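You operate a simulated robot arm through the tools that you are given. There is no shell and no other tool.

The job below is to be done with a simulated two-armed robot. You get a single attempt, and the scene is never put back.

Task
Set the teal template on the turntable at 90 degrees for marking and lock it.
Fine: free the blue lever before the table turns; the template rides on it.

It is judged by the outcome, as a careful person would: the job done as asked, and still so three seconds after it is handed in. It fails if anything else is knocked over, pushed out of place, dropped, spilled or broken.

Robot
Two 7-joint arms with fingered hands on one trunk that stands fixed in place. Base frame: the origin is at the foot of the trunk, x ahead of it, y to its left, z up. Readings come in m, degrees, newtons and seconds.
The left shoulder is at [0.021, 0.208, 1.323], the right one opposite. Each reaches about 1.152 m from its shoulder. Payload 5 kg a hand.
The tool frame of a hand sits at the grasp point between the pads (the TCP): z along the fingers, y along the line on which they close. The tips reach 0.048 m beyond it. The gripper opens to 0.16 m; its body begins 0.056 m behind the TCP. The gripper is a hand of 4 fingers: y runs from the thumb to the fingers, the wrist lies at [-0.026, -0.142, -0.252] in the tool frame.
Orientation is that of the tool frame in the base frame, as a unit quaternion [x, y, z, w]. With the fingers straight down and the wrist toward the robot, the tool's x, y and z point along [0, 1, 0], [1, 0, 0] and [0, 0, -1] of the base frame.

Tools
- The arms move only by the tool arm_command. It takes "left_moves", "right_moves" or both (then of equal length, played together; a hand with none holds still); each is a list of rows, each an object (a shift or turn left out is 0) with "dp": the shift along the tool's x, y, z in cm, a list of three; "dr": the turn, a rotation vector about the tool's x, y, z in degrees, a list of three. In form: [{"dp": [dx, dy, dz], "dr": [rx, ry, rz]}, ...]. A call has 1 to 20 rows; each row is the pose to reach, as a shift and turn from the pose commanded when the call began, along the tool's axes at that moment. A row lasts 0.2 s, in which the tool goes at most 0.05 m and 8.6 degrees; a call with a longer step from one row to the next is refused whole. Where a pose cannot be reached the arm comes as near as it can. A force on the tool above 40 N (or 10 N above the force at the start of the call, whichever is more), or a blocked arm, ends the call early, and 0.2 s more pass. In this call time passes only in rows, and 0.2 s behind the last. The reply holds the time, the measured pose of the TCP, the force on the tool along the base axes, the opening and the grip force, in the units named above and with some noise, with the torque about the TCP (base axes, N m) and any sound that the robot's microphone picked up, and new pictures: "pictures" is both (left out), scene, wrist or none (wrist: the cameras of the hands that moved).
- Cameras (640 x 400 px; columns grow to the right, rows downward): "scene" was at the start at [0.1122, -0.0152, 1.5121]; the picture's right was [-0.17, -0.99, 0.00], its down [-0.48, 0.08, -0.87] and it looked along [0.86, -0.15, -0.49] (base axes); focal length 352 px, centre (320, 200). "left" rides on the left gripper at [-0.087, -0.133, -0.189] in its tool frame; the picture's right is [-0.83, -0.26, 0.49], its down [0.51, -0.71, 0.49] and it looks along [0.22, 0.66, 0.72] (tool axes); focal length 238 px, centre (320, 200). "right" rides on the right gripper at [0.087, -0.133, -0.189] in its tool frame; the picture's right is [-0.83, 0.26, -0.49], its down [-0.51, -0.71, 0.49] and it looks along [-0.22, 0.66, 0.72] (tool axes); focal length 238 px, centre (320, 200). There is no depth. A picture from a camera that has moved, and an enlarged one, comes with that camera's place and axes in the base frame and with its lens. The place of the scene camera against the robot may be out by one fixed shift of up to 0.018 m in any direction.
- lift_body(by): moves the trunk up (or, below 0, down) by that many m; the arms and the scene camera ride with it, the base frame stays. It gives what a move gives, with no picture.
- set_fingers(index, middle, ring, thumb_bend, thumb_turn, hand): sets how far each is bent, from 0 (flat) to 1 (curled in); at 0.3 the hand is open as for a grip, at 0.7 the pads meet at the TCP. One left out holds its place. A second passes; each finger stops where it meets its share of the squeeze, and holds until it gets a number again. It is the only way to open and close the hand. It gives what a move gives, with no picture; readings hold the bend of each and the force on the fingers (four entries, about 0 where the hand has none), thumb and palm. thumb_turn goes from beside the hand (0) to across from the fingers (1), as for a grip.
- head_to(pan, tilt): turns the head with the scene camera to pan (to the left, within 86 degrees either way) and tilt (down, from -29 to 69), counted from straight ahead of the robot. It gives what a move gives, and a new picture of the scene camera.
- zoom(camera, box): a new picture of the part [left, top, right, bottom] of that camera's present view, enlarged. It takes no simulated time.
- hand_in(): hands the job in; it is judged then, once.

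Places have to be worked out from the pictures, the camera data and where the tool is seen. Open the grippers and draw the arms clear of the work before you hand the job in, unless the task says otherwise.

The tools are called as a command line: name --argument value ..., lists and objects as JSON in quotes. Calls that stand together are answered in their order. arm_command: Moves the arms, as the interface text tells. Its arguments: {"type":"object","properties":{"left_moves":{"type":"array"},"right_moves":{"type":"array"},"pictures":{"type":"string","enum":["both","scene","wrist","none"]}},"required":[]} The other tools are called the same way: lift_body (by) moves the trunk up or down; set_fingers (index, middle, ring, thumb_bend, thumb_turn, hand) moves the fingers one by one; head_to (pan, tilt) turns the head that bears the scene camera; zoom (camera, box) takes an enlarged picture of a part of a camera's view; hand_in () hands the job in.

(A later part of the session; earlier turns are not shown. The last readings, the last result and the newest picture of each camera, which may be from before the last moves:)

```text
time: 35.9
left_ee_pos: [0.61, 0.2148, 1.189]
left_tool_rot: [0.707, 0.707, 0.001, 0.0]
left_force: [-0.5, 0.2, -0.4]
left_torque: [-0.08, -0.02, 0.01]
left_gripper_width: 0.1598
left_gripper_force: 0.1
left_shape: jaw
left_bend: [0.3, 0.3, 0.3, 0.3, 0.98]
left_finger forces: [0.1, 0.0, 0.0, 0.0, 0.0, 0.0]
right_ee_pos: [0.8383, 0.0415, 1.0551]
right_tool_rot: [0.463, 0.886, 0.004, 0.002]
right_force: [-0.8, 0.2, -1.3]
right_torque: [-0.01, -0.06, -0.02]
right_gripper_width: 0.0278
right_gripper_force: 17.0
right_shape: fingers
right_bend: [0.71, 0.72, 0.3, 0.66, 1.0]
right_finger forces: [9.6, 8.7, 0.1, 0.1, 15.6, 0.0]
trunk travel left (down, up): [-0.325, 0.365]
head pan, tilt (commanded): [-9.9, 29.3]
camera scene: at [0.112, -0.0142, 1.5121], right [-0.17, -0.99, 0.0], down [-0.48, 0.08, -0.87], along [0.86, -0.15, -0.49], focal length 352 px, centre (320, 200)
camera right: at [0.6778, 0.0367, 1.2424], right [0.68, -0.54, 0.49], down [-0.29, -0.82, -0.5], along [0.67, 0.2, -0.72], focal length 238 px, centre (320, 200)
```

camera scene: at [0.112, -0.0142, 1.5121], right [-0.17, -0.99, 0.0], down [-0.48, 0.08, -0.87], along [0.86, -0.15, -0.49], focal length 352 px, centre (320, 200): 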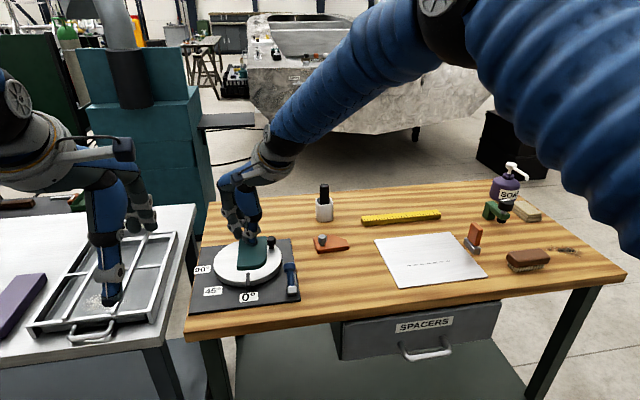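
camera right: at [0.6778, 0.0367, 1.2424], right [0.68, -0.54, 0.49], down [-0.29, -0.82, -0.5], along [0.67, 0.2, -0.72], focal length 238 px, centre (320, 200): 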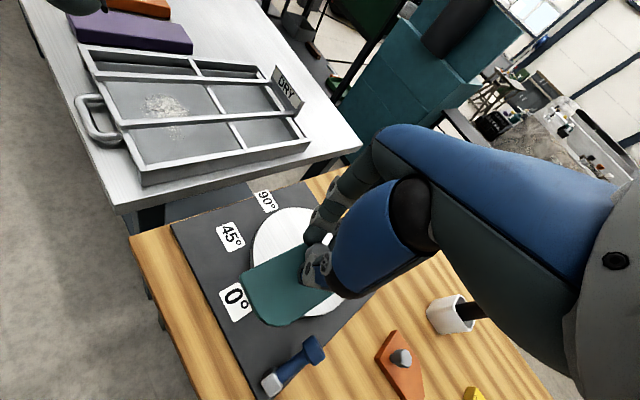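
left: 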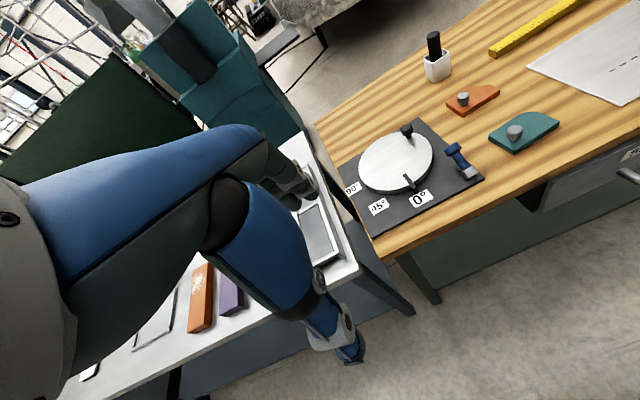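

Now yaw is 35° at (0.838, 0.042). I carry on to the TCP target (0.944, 0.061), which should centre the template over the disc, still high.

arm_command --right_moves '[{"dp": [-0.7, 1.5, 0]}, {"dp": [-1.8, 4.0, 0]}, {"dp": [-3.0, 6.6, 0]}, {"dp": [-4.0, 8.8, 0]}, {"dp": [-4.44, 9.82, 0]}]' --pictures "none"

zoom --camera "scene" --box '[180, 160, 340, 310]'

zoom --camera "left" --box '[320, 60, 520, 240]'

zoom --camera "right" --box '[160, 160, 400, 360]'

```text
time: 37.0
left_ee_pos: [0.6103, 0.2126, 1.1888]
left_tool_rot: [0.707, 0.707, -0.001, -0.001]
left_force: [-0.2, 0.0, 0.2]
left_torque: [0.01, 0.02, -0.01]
left_gripper_width: 0.1598
left_gripper_force: 0.1
left_shape: jaw
left_bend: [0.3, 0.3, 0.3, 0.3, 0.98]
left_finger forces: [0.0, 0.0, 0.0, 0.1, 0.0, 0.1]
right_ee_pos: [0.9431, 0.0605, 1.0533]
right_tool_rot: [0.463, 0.886, 0.004, 0.001]
right_force: [-0.3, 1.1, -1.1]
right_torque: [0.01, -0.01, -0.01]
right_gripper_width: 0.0277
right_gripper_force: 17.0
right_shape: fingers
right_bend: [0.71, 0.72, 0.3, 0.66, 1.0]
right_finger forces: [9.4, 8.8, 0.0, 0.1, 15.1, 0.0]
trunk travel left (down, up): [-0.325, 0.365]
head pan, tilt (commanded): [-9.9, 29.3]
```

```text
2.67 times, centred on (260, 235) of scene
camera zoom: at [0.1128, -0.0151, 1.512], right [-0.17, -0.99, 0.0], down [-0.48, 0.08, -0.87], along [0.86, -0.15, -0.49], focal length 938 px, centre (480, 107)
```

zoom: 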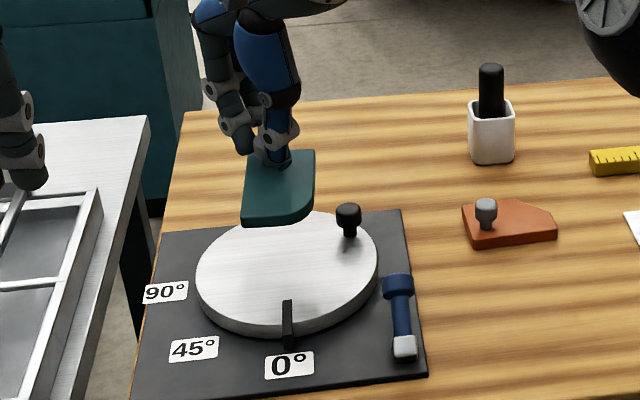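

```text
2.22 times, centred on (420, 150) of left
camera zoom: at [0.4783, 0.125, 1.3786], right [-0.26, -0.83, -0.49], down [-0.71, 0.51, -0.49], along [0.66, 0.22, -0.72], focal length 530 px, centre (98, 311)
```

zoom: 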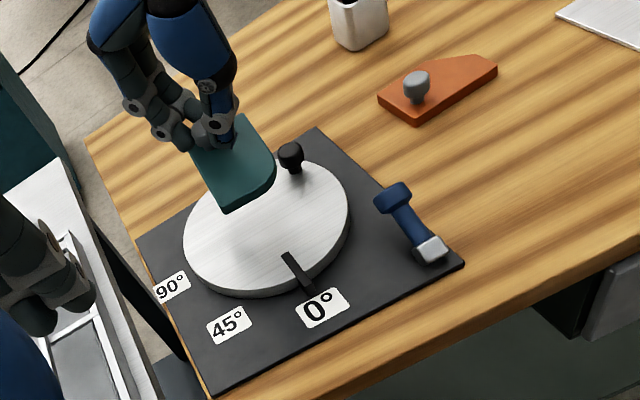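

```text
2.00 times, centred on (280, 260) of right
camera zoom: at [0.7831, 0.0559, 1.2421], right [0.69, -0.54, 0.49], down [-0.29, -0.82, -0.5], along [0.67, 0.2, -0.72], focal length 477 px, centre (400, 80)
```

zoom: 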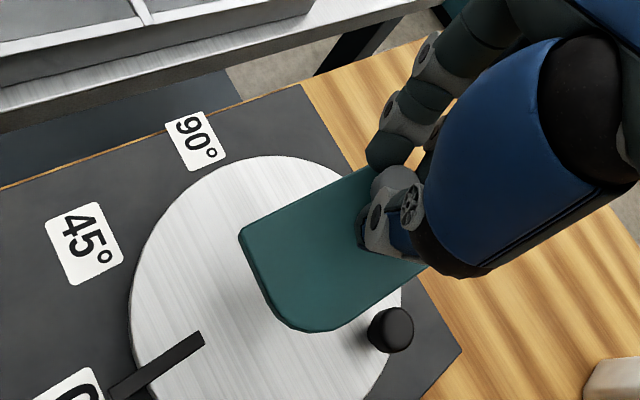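

The template hangs level over the disc, clear of the black knob; I judge it about 5 mm too near me. I descend most of the way, correcting that, and check.

arm_command --right_moves '[{"dp": [0, 0.2, 1.5]}, {"dp": [-0.1, 0.4, 3.5]}, {"dp": [-0.1, 0.5, 5.5]}, {"dp": [-0.1, 0.5, 7.0]}, {"dp": [-0.1, 0.5, 7.8]}]' --pictures "none"

zoom --camera "scene" --box '[190, 190, 310, 300]'

zoom --camera "left" --box '[340, 90, 480, 210]'

zoom --camera "right" --box '[160, 160, 400, 360]'

```text
time: 38.2
left_ee_pos: [0.6092, 0.213, 1.1898]
left_tool_rot: [0.707, 0.707, 0.0, 0.0]
left_force: [-0.1, 0.0, -0.2]
left_torque: [-0.01, 0.0, 0.0]
left_gripper_width: 0.1598
left_gripper_force: 0.1
left_shape: jaw
left_bend: [0.3, 0.3, 0.3, 0.3, 0.98]
left_finger forces: [0.1, 0.0, 0.1, 0.0, 0.0, 0.1]
right_ee_pos: [0.9441, 0.0613, 0.9761]
right_tool_rot: [0.463, 0.887, 0.004, 0.001]
right_force: [-0.3, 0.1, -0.4]
right_torque: [0.01, -0.05, 0.03]
right_gripper_width: 0.0278
right_gripper_force: 16.6
right_shape: fingers
right_bend: [0.71, 0.72, 0.3, 0.66, 1.0]
right_finger forces: [9.4, 8.8, 0.0, 0.0, 15.1, 0.0]
right hand out of reach, approached as far as the arm can: row 5
trunk travel left (down, up): [-0.325, 0.365]
head pan, tilt (commanded): [-9.9, 29.3]
```

```text
3.64 times, centred on (250, 245) of scene
camera zoom: at [0.1123, -0.015, 1.5121], right [-0.17, -0.99, 0.0], down [-0.48, 0.08, -0.87], along [0.86, -0.15, -0.49], focal length 1279 px, centre (574, 36)
```

zoom: 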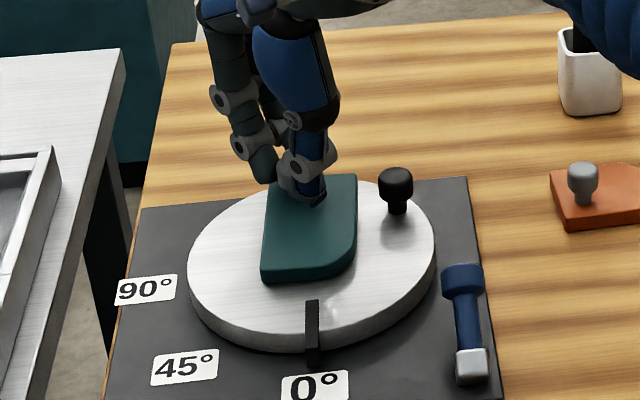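

```text
3.33 times, centred on (410, 150) of left
camera zoom: at [0.4779, 0.1251, 1.3788], right [-0.26, -0.83, -0.49], down [-0.71, 0.51, -0.49], along [0.66, 0.22, -0.72], focal length 794 px, centre (20, 367)
```

zoom: 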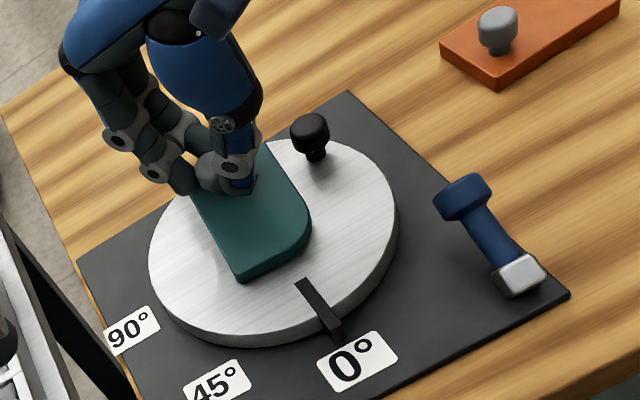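

```text
2.00 times, centred on (280, 260) of right
camera zoom: at [0.7849, 0.0565, 1.1655], right [0.69, -0.54, 0.49], down [-0.29, -0.82, -0.5], along [0.67, 0.2, -0.72], focal length 477 px, centre (400, 80)
```

zoom: 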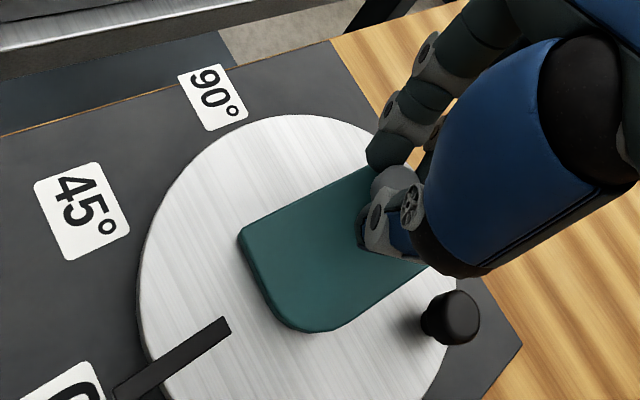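

The template is centred above the disc, but the arm is at its reach limit at z=0.976. Since the trunk carries the hand, I lower the trunk slightly to bring the template straight down the remaining ~1.7 cm, in stages.

lift_body --by -0.012

zoom --camera "scene" --box '[210, 220, 290, 290]'

zoom --camera "left" --box '[360, 100, 460, 190]'

```text
time: 38.9
left_ee_pos: [0.6094, 0.2116, 1.178]
left_tool_rot: [0.707, 0.707, 0.0, 0.0]
left_force: [0.8, -0.5, 0.7]
left_torque: [0.03, -0.04, -0.03]
left_gripper_width: 0.1599
left_gripper_force: 0.1
left_shape: jaw
left_bend: [0.3, 0.3, 0.3, 0.3, 0.98]
left_finger forces: [0.0, 0.0, 0.0, 0.0, 0.1, 0.1]
right_ee_pos: [0.9444, 0.0616, 0.9655]
right_tool_rot: [0.464, 0.886, 0.004, 0.0]
right_force: [1.2, 1.1, 2.6]
right_torque: [-0.01, 0.18, -0.01]
right_gripper_width: 0.0271
right_gripper_force: 19.4
right_shape: fingers
right_bend: [0.71, 0.72, 0.3, 0.67, 1.0]
right_finger forces: [11.0, 10.5, 0.0, 0.0, 16.7, 0.0]
trunk travel left (down, up): [-0.313, 0.377]
head pan, tilt (commanded): [-9.9, 29.3]
```

```text
5.71 times, centred on (250, 255) of scene
camera zoom: at [0.1118, -0.0151, 1.5002], right [-0.17, -0.99, 0.0], down [-0.48, 0.08, -0.87], along [0.86, -0.15, -0.49], focal length 2010 px, centre (720, -114)
```

zoom: 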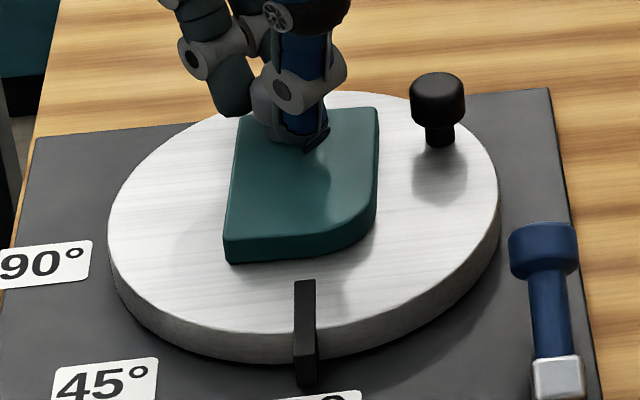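

```text
4.44 times, centred on (410, 145) of left
camera zoom: at [0.4775, 0.1251, 1.3671], right [-0.26, -0.83, -0.49], down [-0.71, 0.51, -0.49], along [0.66, 0.22, -0.72], focal length 1059 px, centre (-80, 444)
```

zoom: 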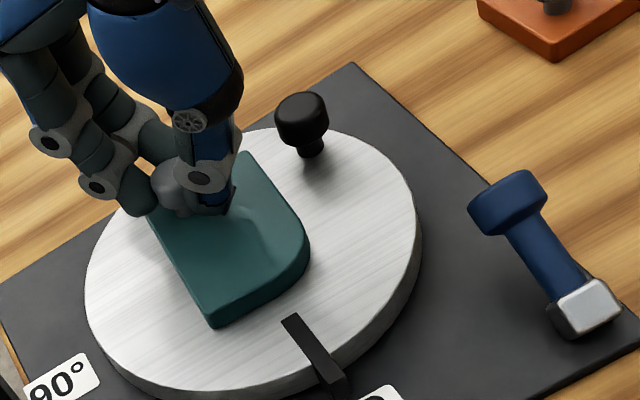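

Contact is felt (force changed by about +4 N) at TCP z≈0.9655: the template rests on the disc. I settle 1.5 mm more and open the fingers gently.

lift_body --by -0.0015

set_fingers --hand "right" --index 0.64 --middle 0.64 --thumb_bend 0.62

zoom --camera "scene" --box '[210, 220, 290, 290]'

zoom --camera "left" --box '[360, 100, 460, 190]'

```text
time: 39.4
left_ee_pos: [0.6091, 0.2127, 1.1765]
left_tool_rot: [0.707, 0.707, 0.0, 0.0]
left_force: [0.6, 0.4, 0.2]
left_torque: [-0.02, 0.01, -0.01]
left_gripper_width: 0.1596
left_gripper_force: 0.1
left_shape: jaw
left_bend: [0.3, 0.3, 0.3, 0.3, 0.98]
left_finger forces: [0.1, 0.0, 0.0, 0.1, 0.0, 0.0]
right_ee_pos: [0.9456, 0.0616, 0.9649]
right_tool_rot: [0.464, 0.886, 0.003, 0.002]
right_force: [-0.7, 0.4, 8.4]
right_torque: [-0.08, 0.26, -0.01]
right_gripper_width: 0.0273
right_gripper_force: 20.4
right_shape: fingers
right_bend: [0.71, 0.72, 0.3, 0.67, 1.0]
right_finger forces: [11.2, 10.6, 0.0, 0.1, 18.4, 0.0]
trunk travel left (down, up): [-0.312, 0.378]
head pan, tilt (commanded): [-9.9, 29.3]
```

```text
time: 40.4
left_ee_pos: [0.6104, 0.2121, 1.1757]
left_tool_rot: [0.707, 0.707, 0.0, 0.0]
left_force: [0.4, -0.2, -0.1]
left_torque: [0.02, -0.05, 0.04]
left_gripper_width: 0.1598
left_gripper_force: 0.1
left_shape: jaw
left_bend: [0.3, 0.3, 0.3, 0.3, 0.98]
left_finger forces: [0.1, 0.1, 0.0, 0.1, 0.0, 0.1]
right_ee_pos: [0.9436, 0.0611, 0.9634]
right_tool_rot: [0.463, 0.886, 0.004, 0.0]
right_force: [-0.2, 0.0, 0.0]
right_torque: [-0.02, 0.01, 0.02]
right_gripper_width: 0.039
right_gripper_force: 0.0
right_shape: fingers
right_bend: [0.64, 0.64, 0.3, 0.62, 1.0]
right_finger forces: [0.0, 0.0, 0.0, 0.1, 0.0, 0.0]
trunk travel left (down, up): [-0.312, 0.378]
head pan, tilt (commanded): [-9.9, 29.3]
```

```text
5.71 times, centred on (250, 255) of scene
camera zoom: at [0.1122, -0.015, 1.4986], right [-0.17, -0.99, 0.0], down [-0.48, 0.08, -0.87], along [0.86, -0.15, -0.49], focal length 2010 px, centre (720, -114)
```

zoom: 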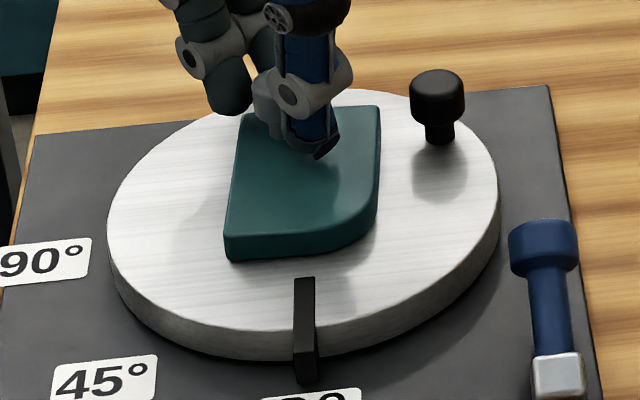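

```text
4.44 times, centred on (410, 145) of left
camera zoom: at [0.4778, 0.1251, 1.3653], right [-0.26, -0.83, -0.49], down [-0.71, 0.51, -0.49], along [0.66, 0.22, -0.72], focal length 1059 px, centre (-80, 444)
```

zoom: 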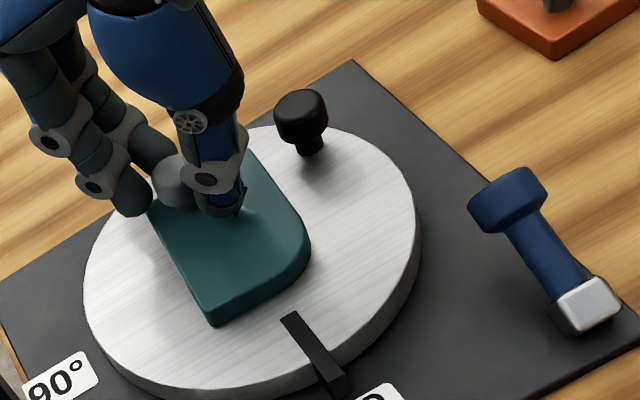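

The template is released flat on the disc. I open a bit more and lift the hand straight up and back clear of it.

set_fingers --hand "right" --index 0.56 --middle 0.56 --thumb_bend 0.56

arm_command --right_moves '[{"dp": [0, 0, -0.7]}, {"dp": [0, 0, -2]}, {"dp": [0, 0, -4]}, {"dp": [0, 0, -7]}, {"dp": [0, 0, -10]}]' --pictures "both"

zoom --camera "scene" --box '[190, 210, 310, 310]'

```text
time: 41.4
left_ee_pos: [0.6097, 0.2123, 1.1759]
left_tool_rot: [0.708, 0.707, 0.0, 0.0]
left_force: [-0.8, -0.3, 0.9]
left_torque: [-0.03, 0.0, 0.01]
left_gripper_width: 0.1598
left_gripper_force: 0.2
left_shape: jaw
left_bend: [0.3, 0.3, 0.3, 0.3, 0.98]
left_finger forces: [0.0, 0.0, 0.0, 0.1, 0.0, 0.1]
right_ee_pos: [0.9449, 0.0615, 0.9615]
right_tool_rot: [0.463, 0.886, 0.003, 0.002]
right_force: [-0.5, -0.4, 0.3]
right_torque: [-0.01, -0.04, -0.01]
right_gripper_width: 0.0667
right_gripper_force: 0.0
right_shape: fingers
right_bend: [0.56, 0.56, 0.3, 0.56, 1.0]
right_finger forces: [0.0, 0.0, 0.0, 0.0, 0.2, 0.1]
trunk travel left (down, up): [-0.312, 0.378]
head pan, tilt (commanded): [-9.9, 29.3]
```

```text
time: 42.6
left_ee_pos: [0.609, 0.2128, 1.1763]
left_tool_rot: [0.707, 0.707, 0.001, 0.0]
left_force: [-0.7, -0.2, -0.5]
left_torque: [-0.01, -0.03, 0.02]
left_gripper_width: 0.1596
left_gripper_force: 0.0
left_shape: jaw
left_bend: [0.3, 0.3, 0.3, 0.3, 0.98]
left_finger forces: [0.0, 0.0, 0.1, 0.1, 0.1, 0.0]
right_ee_pos: [0.9435, 0.0607, 1.0629]
right_tool_rot: [0.463, 0.886, 0.003, 0.001]
right_force: [-1.1, -0.1, -1.4]
right_torque: [0.04, -0.11, 0.0]
right_gripper_width: 0.0665
right_gripper_force: 0.1
right_shape: fingers
right_bend: [0.56, 0.56, 0.3, 0.56, 1.0]
right_finger forces: [0.0, 0.0, 0.0, 0.1, 0.0, 0.0]
trunk travel left (down, up): [-0.312, 0.378]
head pan, tilt (commanded): [-9.9, 29.3]
camera scene: at [0.1116, -0.015, 1.4987], right [-0.17, -0.99, 0.0], down [-0.48, 0.08, -0.87], along [0.86, -0.15, -0.49], focal length 352 px, centre (320, 200)
camera right: at [0.7833, 0.0557, 1.2517], right [0.69, -0.54, 0.49], down [-0.29, -0.82, -0.5], along [0.67, 0.2, -0.72], focal length 238 px, centre (320, 200)
```

scene: 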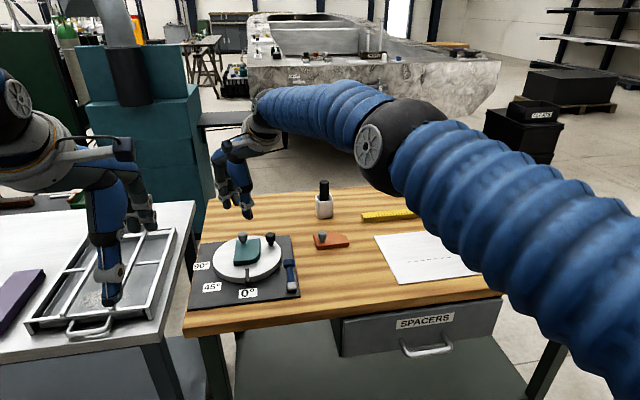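
right: 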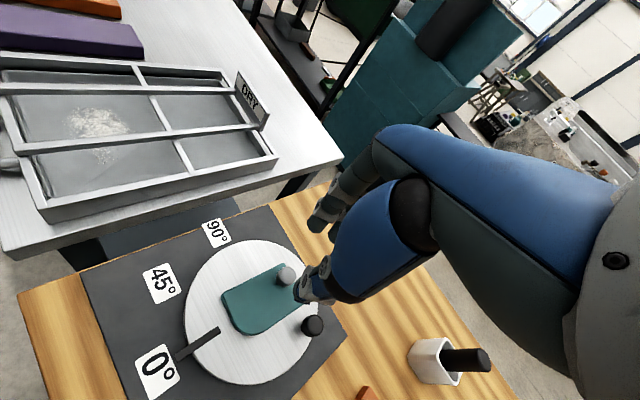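

```text
4.00 times, centred on (250, 260) of scene
camera zoom: at [0.1116, -0.015, 1.4987], right [-0.17, -0.99, 0.0], down [-0.48, 0.08, -0.87], along [0.86, -0.15, -0.49], focal length 1407 px, centre (600, -40)
```

zoom: 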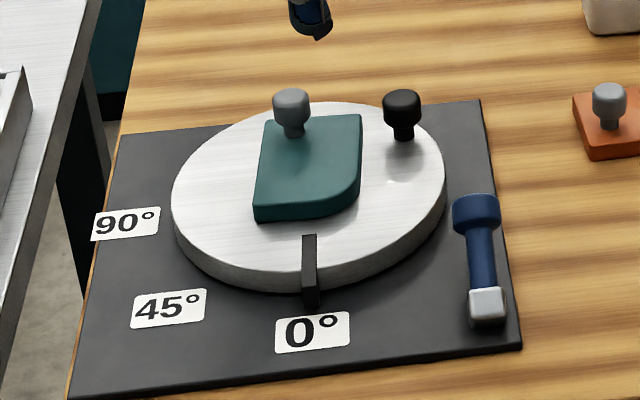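

The template now lies flat at the disc's centre. Next is the blue lever: I back the right hand away to the right at the same height while turning it to yaw 0, and take closer views of the lever.

arm_command --right_moves '[{"dp": [-0.6, -2.2, 0], "dr": [0, 0, 5]}, {"dp": [-1.3, -4.5, 0], "dr": [0, 0, 10]}, {"dp": [-1.9, -6.7, 0], "dr": [0, 0, 15]}, {"dp": [-2.5, -9.0, 0], "dr": [0, 0, 20]}, {"dp": [-3.1, -11.2, 0], "dr": [0, 0, 25]}, {"dp": [-3.8, -13.5, 0], "dr": [0, 0, 30]}, {"dp": [-4.4, -15.7, 0], "dr": [0, 0, 35]}]' --pictures "none"

set_fingers --hand "right" --index 0.55 --middle 0.55 --ring 0.55 --thumb_bend 0.2

zoom --camera "left" --box '[400, 80, 500, 200]'

zoom --camera "scene" --box '[240, 160, 360, 310]'

zoom --camera "right" --box '[160, 120, 400, 360]'

```text
time: 44.2
left_ee_pos: [0.6095, 0.2135, 1.1771]
left_tool_rot: [0.707, 0.708, 0.0, 0.0]
left_force: [-0.3, 1.2, 0.7]
left_torque: [-0.03, -0.01, 0.06]
left_gripper_width: 0.1597
left_gripper_force: 0.0
left_shape: jaw
left_bend: [0.3, 0.3, 0.3, 0.3, 0.98]
left_finger forces: [0.1, 0.0, 0.0, 0.0, 0.0, 0.0]
right_ee_pos: [0.8417, -0.065, 1.0619]
right_tool_rot: [0.709, 0.705, 0.004, 0.0]
right_force: [-0.9, 1.0, 0.6]
right_torque: [-0.03, -0.02, -0.01]
right_gripper_width: 0.0666
right_gripper_force: 0.0
right_shape: fingers
right_bend: [0.56, 0.56, 0.3, 0.56, 1.0]
right_finger forces: [0.1, 0.0, 0.1, 0.0, 0.0, 0.0]
trunk travel left (down, up): [-0.312, 0.378]
head pan, tilt (commanded): [-9.9, 29.3]
```

```text
time: 45.2
left_ee_pos: [0.61, 0.2128, 1.175]
left_tool_rot: [0.707, 0.707, 0.0, 0.001]
left_force: [0.0, 0.3, -0.5]
left_torque: [-0.01, 0.05, 0.01]
left_gripper_width: 0.1596
left_gripper_force: 0.0
left_shape: jaw
left_bend: [0.3, 0.3, 0.3, 0.3, 0.98]
left_finger forces: [0.0, 0.0, 0.0, 0.1, 0.0, 0.0]
right_ee_pos: [0.8413, -0.0655, 1.0615]
right_tool_rot: [0.709, 0.706, 0.004, -0.001]
right_force: [-0.3, 0.4, -0.2]
right_torque: [-0.03, -0.03, 0.0]
right_gripper_width: 0.1331
right_gripper_force: 0.1
right_shape: fingers
right_bend: [0.55, 0.55, 0.55, 0.2, 0.97]
right_finger forces: [0.0, 0.0, 0.0, 0.0, 0.0, 0.1]
trunk travel left (down, up): [-0.312, 0.378]
head pan, tilt (commanded): [-9.9, 29.3]
```

```text
3.33 times, centred on (450, 140) of left
camera zoom: at [0.4779, 0.1252, 1.3653], right [-0.26, -0.83, -0.49], down [-0.71, 0.51, -0.49], along [0.66, 0.22, -0.72], focal length 794 px, centre (-113, 400)
```

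zoom: 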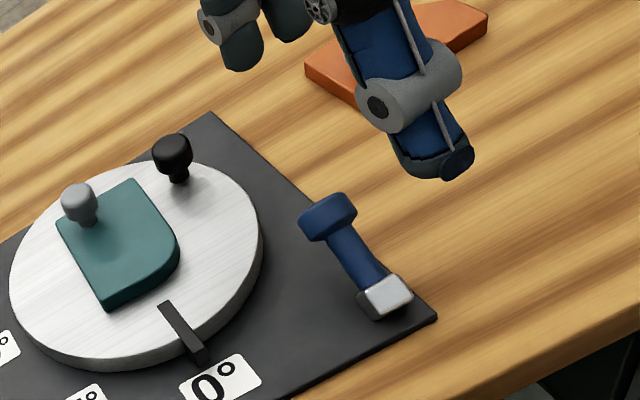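

```text
2.67 times, centred on (300, 235) of scene
camera zoom: at [0.1123, -0.015, 1.4986], right [-0.17, -0.99, 0.0], down [-0.48, 0.08, -0.87], along [0.86, -0.15, -0.49], focal length 938 px, centre (373, 107)
```

zoom: 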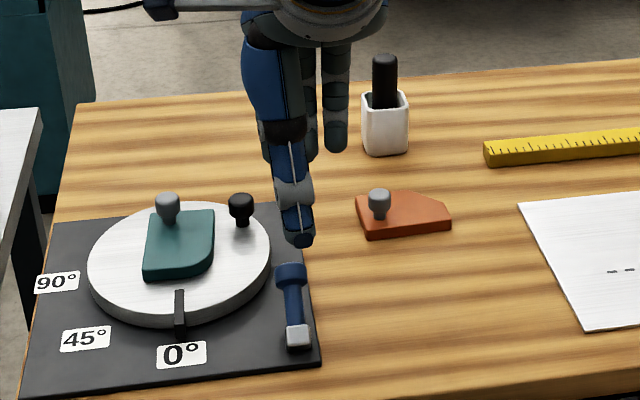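

```text
1.67 times, centred on (280, 240) of right
camera zoom: at [0.7074, 0.0217, 1.2506], right [0.25, -0.84, 0.48], down [-0.71, -0.5, -0.5], along [0.66, -0.22, -0.72], focal length 397 px, centre (387, 133)
```

zoom: 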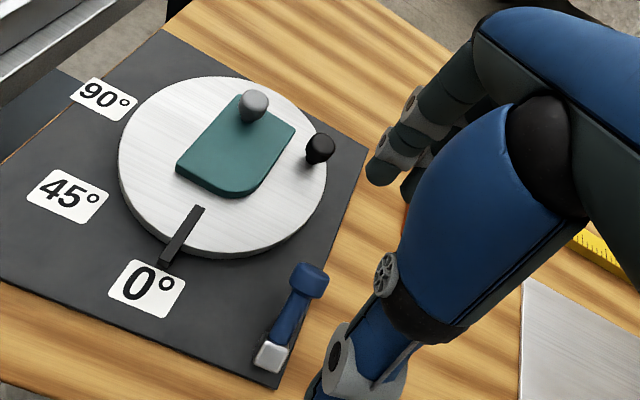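

Lever head is at about (0.822, -0.058, 0.915), hinge block at (0.768, -0.059, 0.885), leaning away from me at ~32° elevation. I lower index and middle just behind the head (tips kept above the disc's height) with the thumb well open, to pull it over toward me.

arm_command --right_moves '[{"dp": [0, 0.2, 2.5]}, {"dp": [0, 0.2, 5.0]}, {"dp": [0, 0.2, 7.5]}, {"dp": [0, 0.2, 9.5]}, {"dp": [0, 0.2, 10.8]}]' --pictures "none"

zoom --camera "left" --box '[400, 80, 500, 200]'

zoom --camera "scene" --box '[250, 220, 330, 310]'

zoom --camera "right" --box '[200, 150, 400, 350]'

```text
time: 46.4
left_ee_pos: [0.6106, 0.2128, 1.1771]
left_tool_rot: [0.707, 0.707, -0.001, 0.0]
left_force: [0.9, 0.7, 0.6]
left_torque: [0.0, 0.03, 0.02]
left_gripper_width: 0.1599
left_gripper_force: 0.1
left_shape: jaw
left_bend: [0.3, 0.3, 0.3, 0.3, 0.98]
left_finger forces: [0.0, 0.0, 0.0, 0.0, 0.0, 0.0]
right_ee_pos: [0.8424, -0.0645, 0.9531]
right_tool_rot: [0.709, 0.706, 0.004, 0.0]
right_force: [0.8, 0.4, 1.4]
right_torque: [-0.03, 0.01, 0.03]
right_gripper_width: 0.1329
right_gripper_force: 0.1
right_shape: fingers
right_bend: [0.55, 0.55, 0.55, 0.2, 0.97]
right_finger forces: [0.1, 0.1, 0.0, 0.0, 0.0, 0.1]
trunk travel left (down, up): [-0.312, 0.378]
head pan, tilt (commanded): [-9.9, 29.3]
```

```text
3.33 times, centred on (450, 140) of left
camera zoom: at [0.4781, 0.1252, 1.3652], right [-0.26, -0.83, -0.49], down [-0.71, 0.51, -0.49], along [0.66, 0.22, -0.72], focal length 794 px, centre (-113, 400)
```

zoom: 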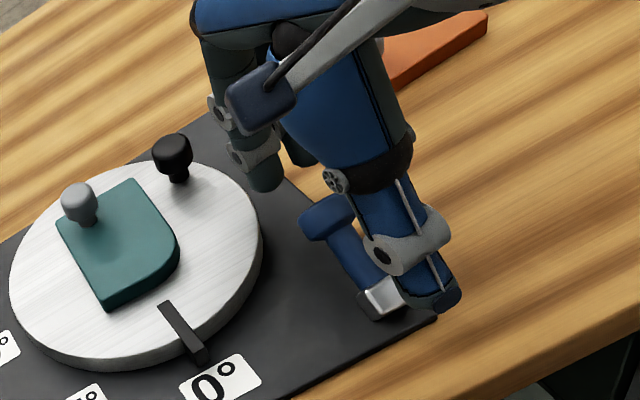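

```text
4.44 times, centred on (290, 265) of scene
camera zoom: at [0.1125, -0.015, 1.4986], right [-0.17, -0.99, 0.0], down [-0.48, 0.08, -0.87], along [0.86, -0.15, -0.49], focal length 1564 px, centre (453, -89)
```

zoom: 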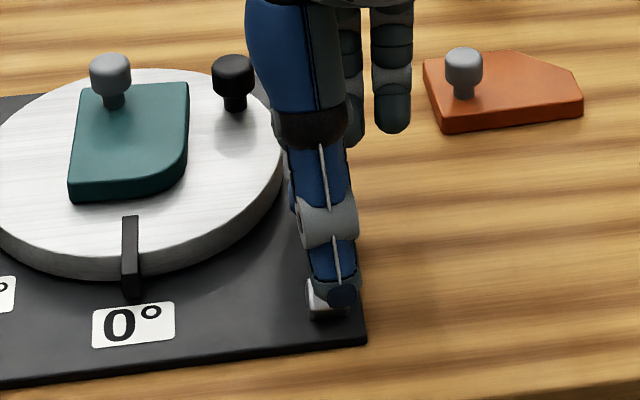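

```text
2.00 times, centred on (300, 250) of right
camera zoom: at [0.7089, 0.0226, 1.1428], right [0.25, -0.84, 0.48], down [-0.71, -0.5, -0.5], along [0.66, -0.22, -0.72], focal length 477 px, centre (360, 100)
```

zoom: 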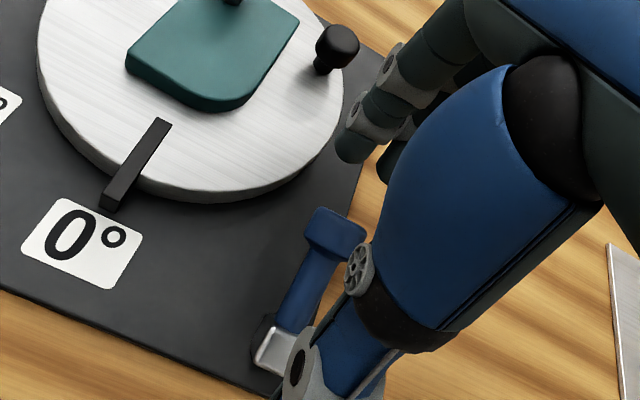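

Index and middle are behind the lever head with a small gap, thumb in front and clear. I lower 5 mm and pull slowly toward me, a first 4.5 cm, watching the force.

arm_command --right_moves '[{"dp": [-0.1, -0.5, 0.4]}, {"dp": [-0.1, -1.2, 0.5]}, {"dp": [-0.1, -1.9, 0.4]}, {"dp": [-0.1, -2.5, 0.2]}, {"dp": [-0.1, -3.1, -0.1]}, {"dp": [-0.1, -3.8, -0.5]}, {"dp": [-0.1, -4.5, -0.8]}]' --pictures "none"

zoom --camera "left" --box '[400, 80, 500, 200]'

zoom --camera "right" --box '[200, 150, 400, 350]'

```text
time: 48.0
left_ee_pos: [0.6095, 0.2129, 1.1767]
left_tool_rot: [0.707, 0.707, 0.0, 0.0]
left_force: [0.8, 0.1, -0.8]
left_torque: [-0.01, -0.02, -0.02]
left_gripper_width: 0.1596
left_gripper_force: 0.1
left_shape: jaw
left_bend: [0.3, 0.3, 0.3, 0.3, 0.98]
left_finger forces: [0.0, 0.1, 0.0, 0.0, 0.0, 0.0]
right_ee_pos: [0.7974, -0.064, 0.9613]
right_tool_rot: [0.708, 0.706, 0.004, -0.001]
right_force: [3.4, 0.2, 0.2]
right_torque: [0.0, -0.17, -0.02]
right_gripper_width: 0.1366
right_gripper_force: 1.6
right_shape: fingers
right_bend: [0.53, 0.55, 0.55, 0.2, 0.97]
right_finger forces: [2.6, 0.0, 0.0, 0.0, 0.1, 0.0]
trunk travel left (down, up): [-0.312, 0.378]
head pan, tilt (commanded): [-9.9, 29.3]
```

```text
3.33 times, centred on (450, 140) of left
camera zoom: at [0.4779, 0.1252, 1.3653], right [-0.26, -0.83, -0.49], down [-0.71, 0.51, -0.49], along [0.66, 0.22, -0.72], focal length 794 px, centre (-113, 400)
```

zoom: 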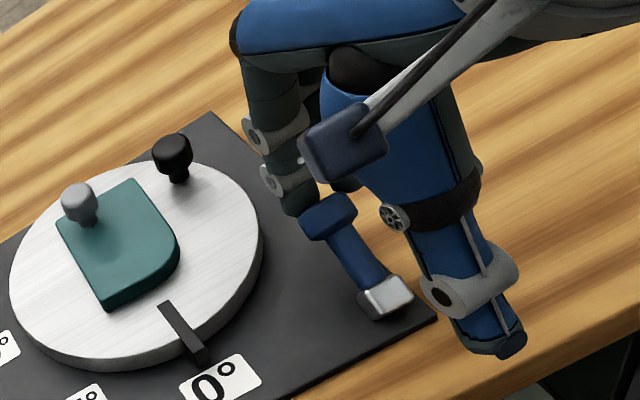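

```text
2.00 times, centred on (300, 250) of right
camera zoom: at [0.6641, 0.0219, 1.1515], right [0.25, -0.84, 0.48], down [-0.71, -0.5, -0.5], along [0.66, -0.22, -0.72], focal length 477 px, centre (360, 100)
```

zoom: 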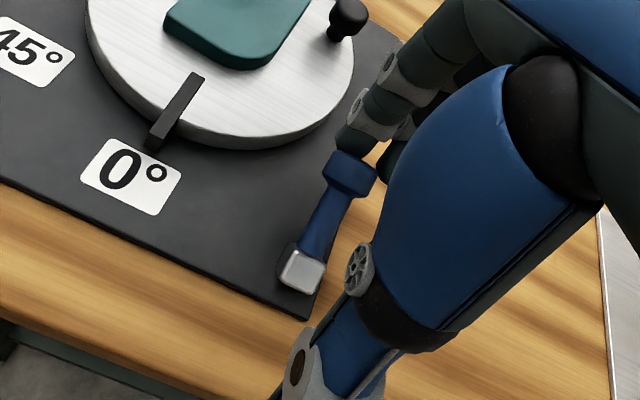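

The index finger now bears on the lever head (2.6 N), lever not yet moved. I back off slightly, shift 8 mm to the right to centre the fingers on it, and pull further along the arc.

arm_command --right_moves '[{"dp": [0, 0.6, 0.1]}, {"dp": [-0.8, 0.6, 0.2]}, {"dp": [-0.8, 0.0, 0.2]}, {"dp": [-0.8, -0.5, 0.2]}, {"dp": [-0.8, -1.0, 0.1]}, {"dp": [-0.8, -1.6, -0.1]}, {"dp": [-0.8, -2.2, -0.3]}, {"dp": [-0.8, -2.8, -0.5]}, {"dp": [-0.8, -3.5, -0.7]}]' --pictures "none"

zoom --camera "left" --box '[400, 80, 500, 200]'

zoom --camera "right" --box '[200, 150, 400, 350]'

```text
time: 50.0
left_ee_pos: [0.6101, 0.2138, 1.1773]
left_tool_rot: [0.708, 0.707, 0.0, 0.0]
left_force: [-0.7, -0.4, 0.6]
left_torque: [-0.02, 0.04, -0.04]
left_gripper_width: 0.1595
left_gripper_force: 0.0
left_shape: jaw
left_bend: [0.3, 0.3, 0.3, 0.3, 0.98]
left_finger forces: [0.0, 0.0, 0.0, 0.1, 0.0, 0.0]
right_ee_pos: [0.7653, -0.0743, 0.9726]
right_tool_rot: [0.708, 0.706, 0.005, 0.002]
right_force: [20.9, -1.5, 17.6]
right_torque: [0.17, -2.01, -0.3]
right_gripper_width: 0.1589
right_gripper_force: 13.8
right_shape: fingers
right_bend: [0.42, 0.55, 0.55, 0.2, 0.97]
right_finger forces: [26.7, 0.0, 0.0, 0.1, 0.0, 0.0]
trunk travel left (down, up): [-0.312, 0.378]
head pan, tilt (commanded): [-9.9, 29.3]
```

```text
3.33 times, centred on (450, 140) of left
camera zoom: at [0.4779, 0.1252, 1.3655], right [-0.26, -0.83, -0.49], down [-0.71, 0.51, -0.49], along [0.66, 0.22, -0.72], focal length 794 px, centre (-113, 400)
```

zoom: 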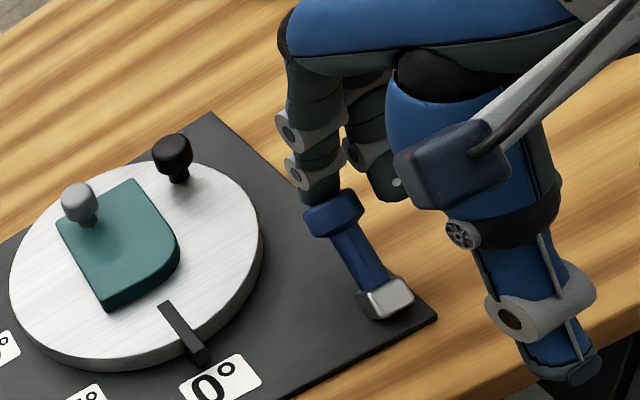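

```text
2.00 times, centred on (300, 250) of right
camera zoom: at [0.6306, 0.0135, 1.1605], right [0.25, -0.84, 0.48], down [-0.71, -0.5, -0.5], along [0.66, -0.22, -0.72], focal length 477 px, centre (360, 100)
```

zoom: 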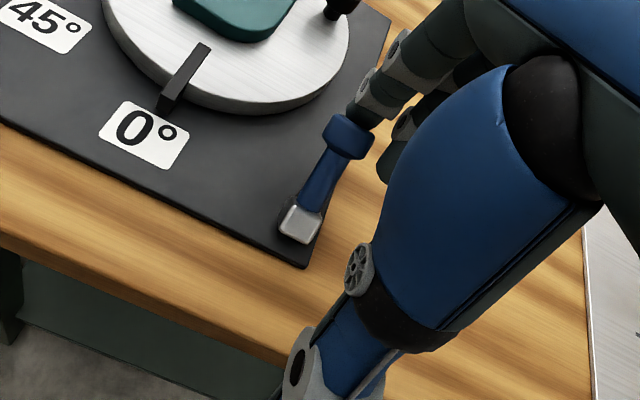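

The pull only pressed along the lever's own axis (force +21 x, +18 z), and its head shifted slightly sideways, hinting that it swings about a vertical axis. I back off the pressure and inspect.

arm_command --right_moves '[{"dp": [0, 0.8, -0.2]}, {"dp": [0, 1.8, -0.4]}, {"dp": [0, 3.0, -0.5]}, {"dp": [0, 4.5, -0.5]}, {"dp": [0, 5.5, -2.5]}, {"dp": [0, 5.5, -6]}]' --pictures "none"

zoom --camera "left" --box '[420, 120, 490, 180]'

zoom --camera "scene" --box '[270, 255, 320, 305]'

zoom --camera "right" --box '[200, 170, 360, 310]'

```text
time: 51.4
left_ee_pos: [0.6084, 0.2126, 1.1767]
left_tool_rot: [0.707, 0.707, 0.0, 0.001]
left_force: [0.0, -0.4, -0.9]
left_torque: [0.02, -0.05, 0.02]
left_gripper_width: 0.1596
left_gripper_force: 0.1
left_shape: jaw
left_bend: [0.3, 0.3, 0.3, 0.3, 0.98]
left_finger forces: [0.1, 0.0, 0.0, 0.1, 0.0, 0.0]
right_ee_pos: [0.817, -0.0748, 1.0298]
right_tool_rot: [0.708, 0.706, 0.003, -0.001]
right_force: [-2.6, -0.5, -2.0]
right_torque: [-0.01, -0.2, -0.03]
right_gripper_width: 0.1339
right_gripper_force: 0.1
right_shape: fingers
right_bend: [0.55, 0.55, 0.55, 0.2, 0.97]
right_finger forces: [0.1, 0.0, 0.0, 0.0, 0.1, 0.0]
trunk travel left (down, up): [-0.312, 0.378]
head pan, tilt (commanded): [-9.9, 29.3]
```

```text
6.67 times, centred on (455, 150) of left
camera zoom: at [0.4764, 0.1251, 1.3659], right [-0.26, -0.83, -0.49], down [-0.71, 0.51, -0.49], along [0.66, 0.22, -0.72], focal length 1589 px, centre (-580, 533)
```

zoom: 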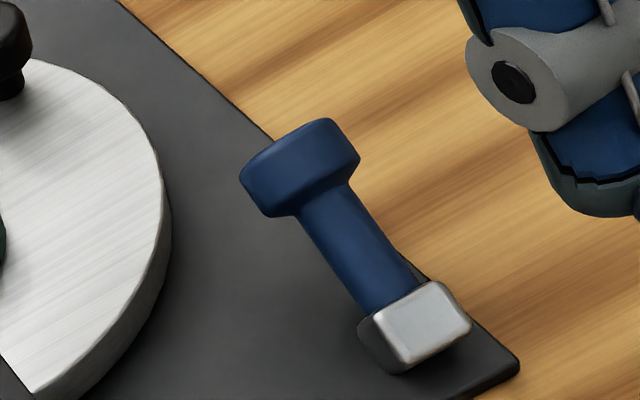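

```text
8.00 times, centred on (295, 280) of scene
camera zoom: at [0.1108, -0.0151, 1.4988], right [-0.17, -0.99, 0.0], down [-0.48, 0.08, -0.87], along [0.86, -0.15, -0.49], focal length 2814 px, centre (520, -440)
```

zoom: 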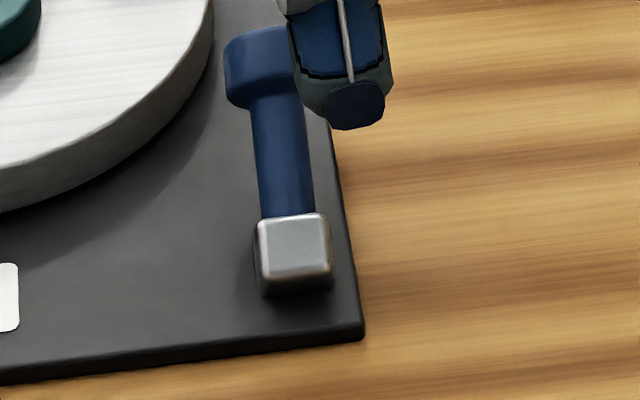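

```text
2.86 times, centred on (280, 240) of right
camera zoom: at [0.6829, 0.0131, 1.2191], right [0.25, -0.84, 0.48], down [-0.71, -0.5, -0.5], along [0.66, -0.22, -0.72], focal length 681 px, centre (434, 86)
```

zoom: 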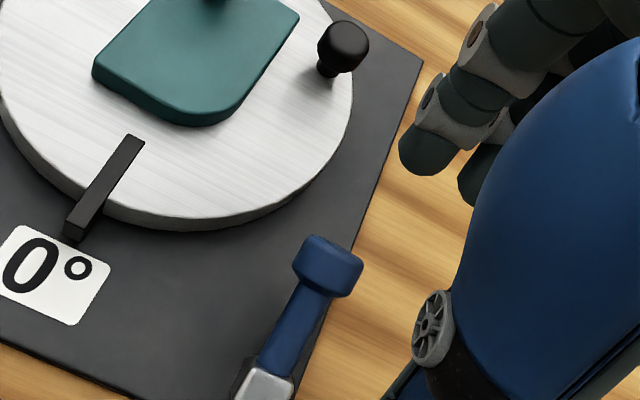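

The lever is back where it was. To find its true axis safely I'll grip its head from both sides (hand at yaw 90°, ring finger curled away) and try gentle motions. First I turn the hand at height above the lever.

set_fingers --hand "right" --index 0.55 --middle 0.55 --ring 1.0 --thumb_bend 0.55 --thumb_turn 1.0

arm_command --right_moves '[{"dp": [0.3, 0.1, -1], "dr": [0, 0, -8]}, {"dp": [0.6, 0.2, -2], "dr": [0, 0, -16]}, {"dp": [0.9, 0.3, -2], "dr": [0, 0, -24]}, {"dp": [1.2, 0.4, -2], "dr": [0, 0, -32]}, {"dp": [1.5, 0.5, -2], "dr": [0, 0, -40]}, {"dp": [1.8, 0.6, -2], "dr": [0, 0, -48]}, {"dp": [2.1, 0.7, -2], "dr": [0, 0, -56]}, {"dp": [2.4, 0.75, -2], "dr": [0, 0, -64]}, {"dp": [2.4, 0.75, -2], "dr": [0, 0, -72]}, {"dp": [2.4, 0.75, -2], "dr": [0, 0, -80]}, {"dp": [2.4, 0.75, -2], "dr": [0, 0, -88]}, {"dp": [2.4, 0.75, -2], "dr": [0, 0, -90]}]' --pictures "both"

zoom --camera "scene" --box '[230, 170, 350, 310]'

zoom --camera "left" --box '[380, 40, 540, 200]'

```text
time: 52.4
left_ee_pos: [0.6095, 0.2136, 1.1758]
left_tool_rot: [0.707, 0.707, 0.0, 0.0]
left_force: [0.0, 0.0, -0.1]
left_torque: [0.01, 0.01, -0.02]
left_gripper_width: 0.1597
left_gripper_force: 0.1
left_shape: jaw
left_bend: [0.3, 0.3, 0.3, 0.3, 0.98]
left_finger forces: [0.0, 0.1, 0.0, 0.1, 0.0, 0.0]
right_ee_pos: [0.8195, -0.0744, 1.0297]
right_tool_rot: [0.708, 0.706, 0.003, 0.001]
right_force: [-0.7, 0.8, 0.5]
right_torque: [0.01, 0.01, -0.02]
right_gripper_width: 0.0713
right_gripper_force: 0.1
right_shape: fingers
right_bend: [0.55, 0.55, 1.0, 0.55, 1.0]
right_finger forces: [0.0, 0.1, 0.0, 0.0, 0.0, 0.0]
trunk travel left (down, up): [-0.312, 0.378]
head pan, tilt (commanded): [-9.9, 29.3]
```

```text
time: 55.0
left_ee_pos: [0.6107, 0.2135, 1.1769]
left_tool_rot: [0.707, 0.707, 0.001, 0.0]
left_force: [0.4, 0.5, 0.9]
left_torque: [0.0, 0.0, 0.02]
left_gripper_width: 0.1595
left_gripper_force: 0.1
left_shape: jaw
left_bend: [0.3, 0.3, 0.3, 0.3, 0.98]
left_finger forces: [0.0, 0.0, 0.1, 0.0, 0.0, 0.0]
right_ee_pos: [0.8238, -0.0511, 1.0496]
right_tool_rot: [0.002, 1.0, 0.002, 0.003]
right_force: [-0.4, -0.8, 0.6]
right_torque: [0.03, 0.0, 0.0]
right_gripper_width: 0.0718
right_gripper_force: 0.0
right_shape: fingers
right_bend: [0.55, 0.55, 1.0, 0.55, 1.0]
right_finger forces: [0.0, 0.1, 0.0, 0.1, 0.0, 0.1]
trunk travel left (down, up): [-0.312, 0.378]
head pan, tilt (commanded): [-9.9, 29.3]
camera scene: at [0.1121, -0.0153, 1.4986], right [-0.17, -0.98, 0.0], down [-0.48, 0.08, -0.87], along [0.86, -0.15, -0.49], focal length 352 px, centre (320, 200)
camera right: at [0.7359, -0.1835, 1.2376], right [0.83, 0.25, 0.49], down [0.51, -0.71, -0.49], along [0.22, 0.66, -0.72], focal length 238 px, centre (320, 200)
```

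scene: 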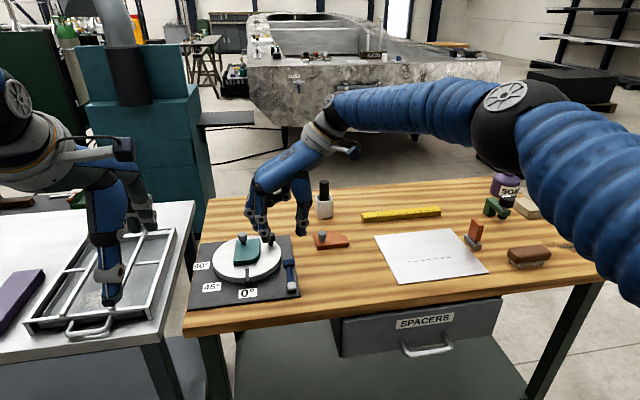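
right: 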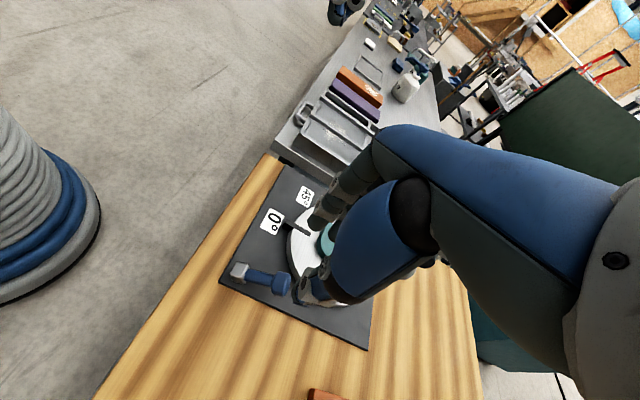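

```text
2.86 times, centred on (290, 240) of scene
camera zoom: at [0.1121, -0.0153, 1.4986], right [-0.17, -0.98, 0.0], down [-0.48, 0.08, -0.87], along [0.86, -0.15, -0.49], focal length 1005 px, centre (406, 86)
```

zoom: 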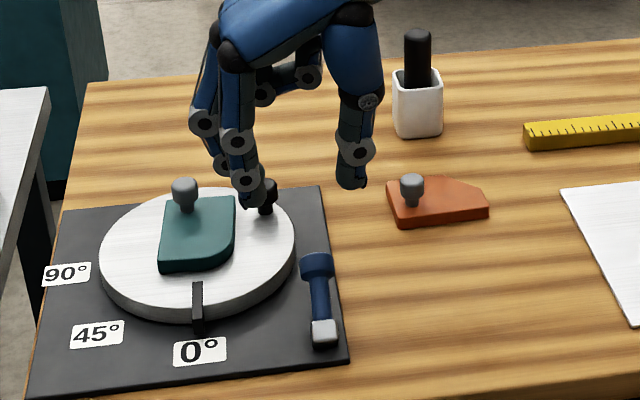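

```text
2.50 times, centred on (460, 120) of left
camera zoom: at [0.4777, 0.1248, 1.3654], right [-0.26, -0.83, -0.49], down [-0.71, 0.51, -0.49], along [0.66, 0.22, -0.72], focal length 596 px, centre (-30, 400)
```

zoom: 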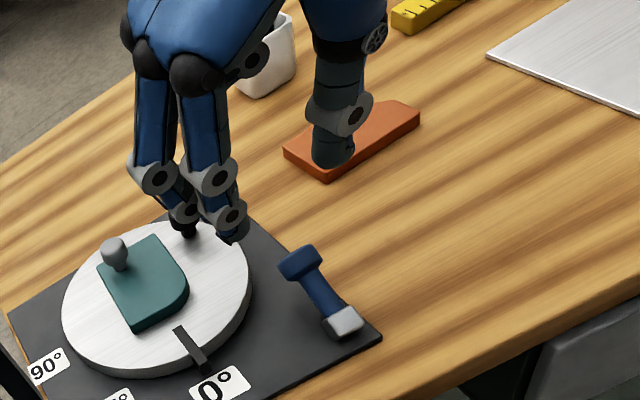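

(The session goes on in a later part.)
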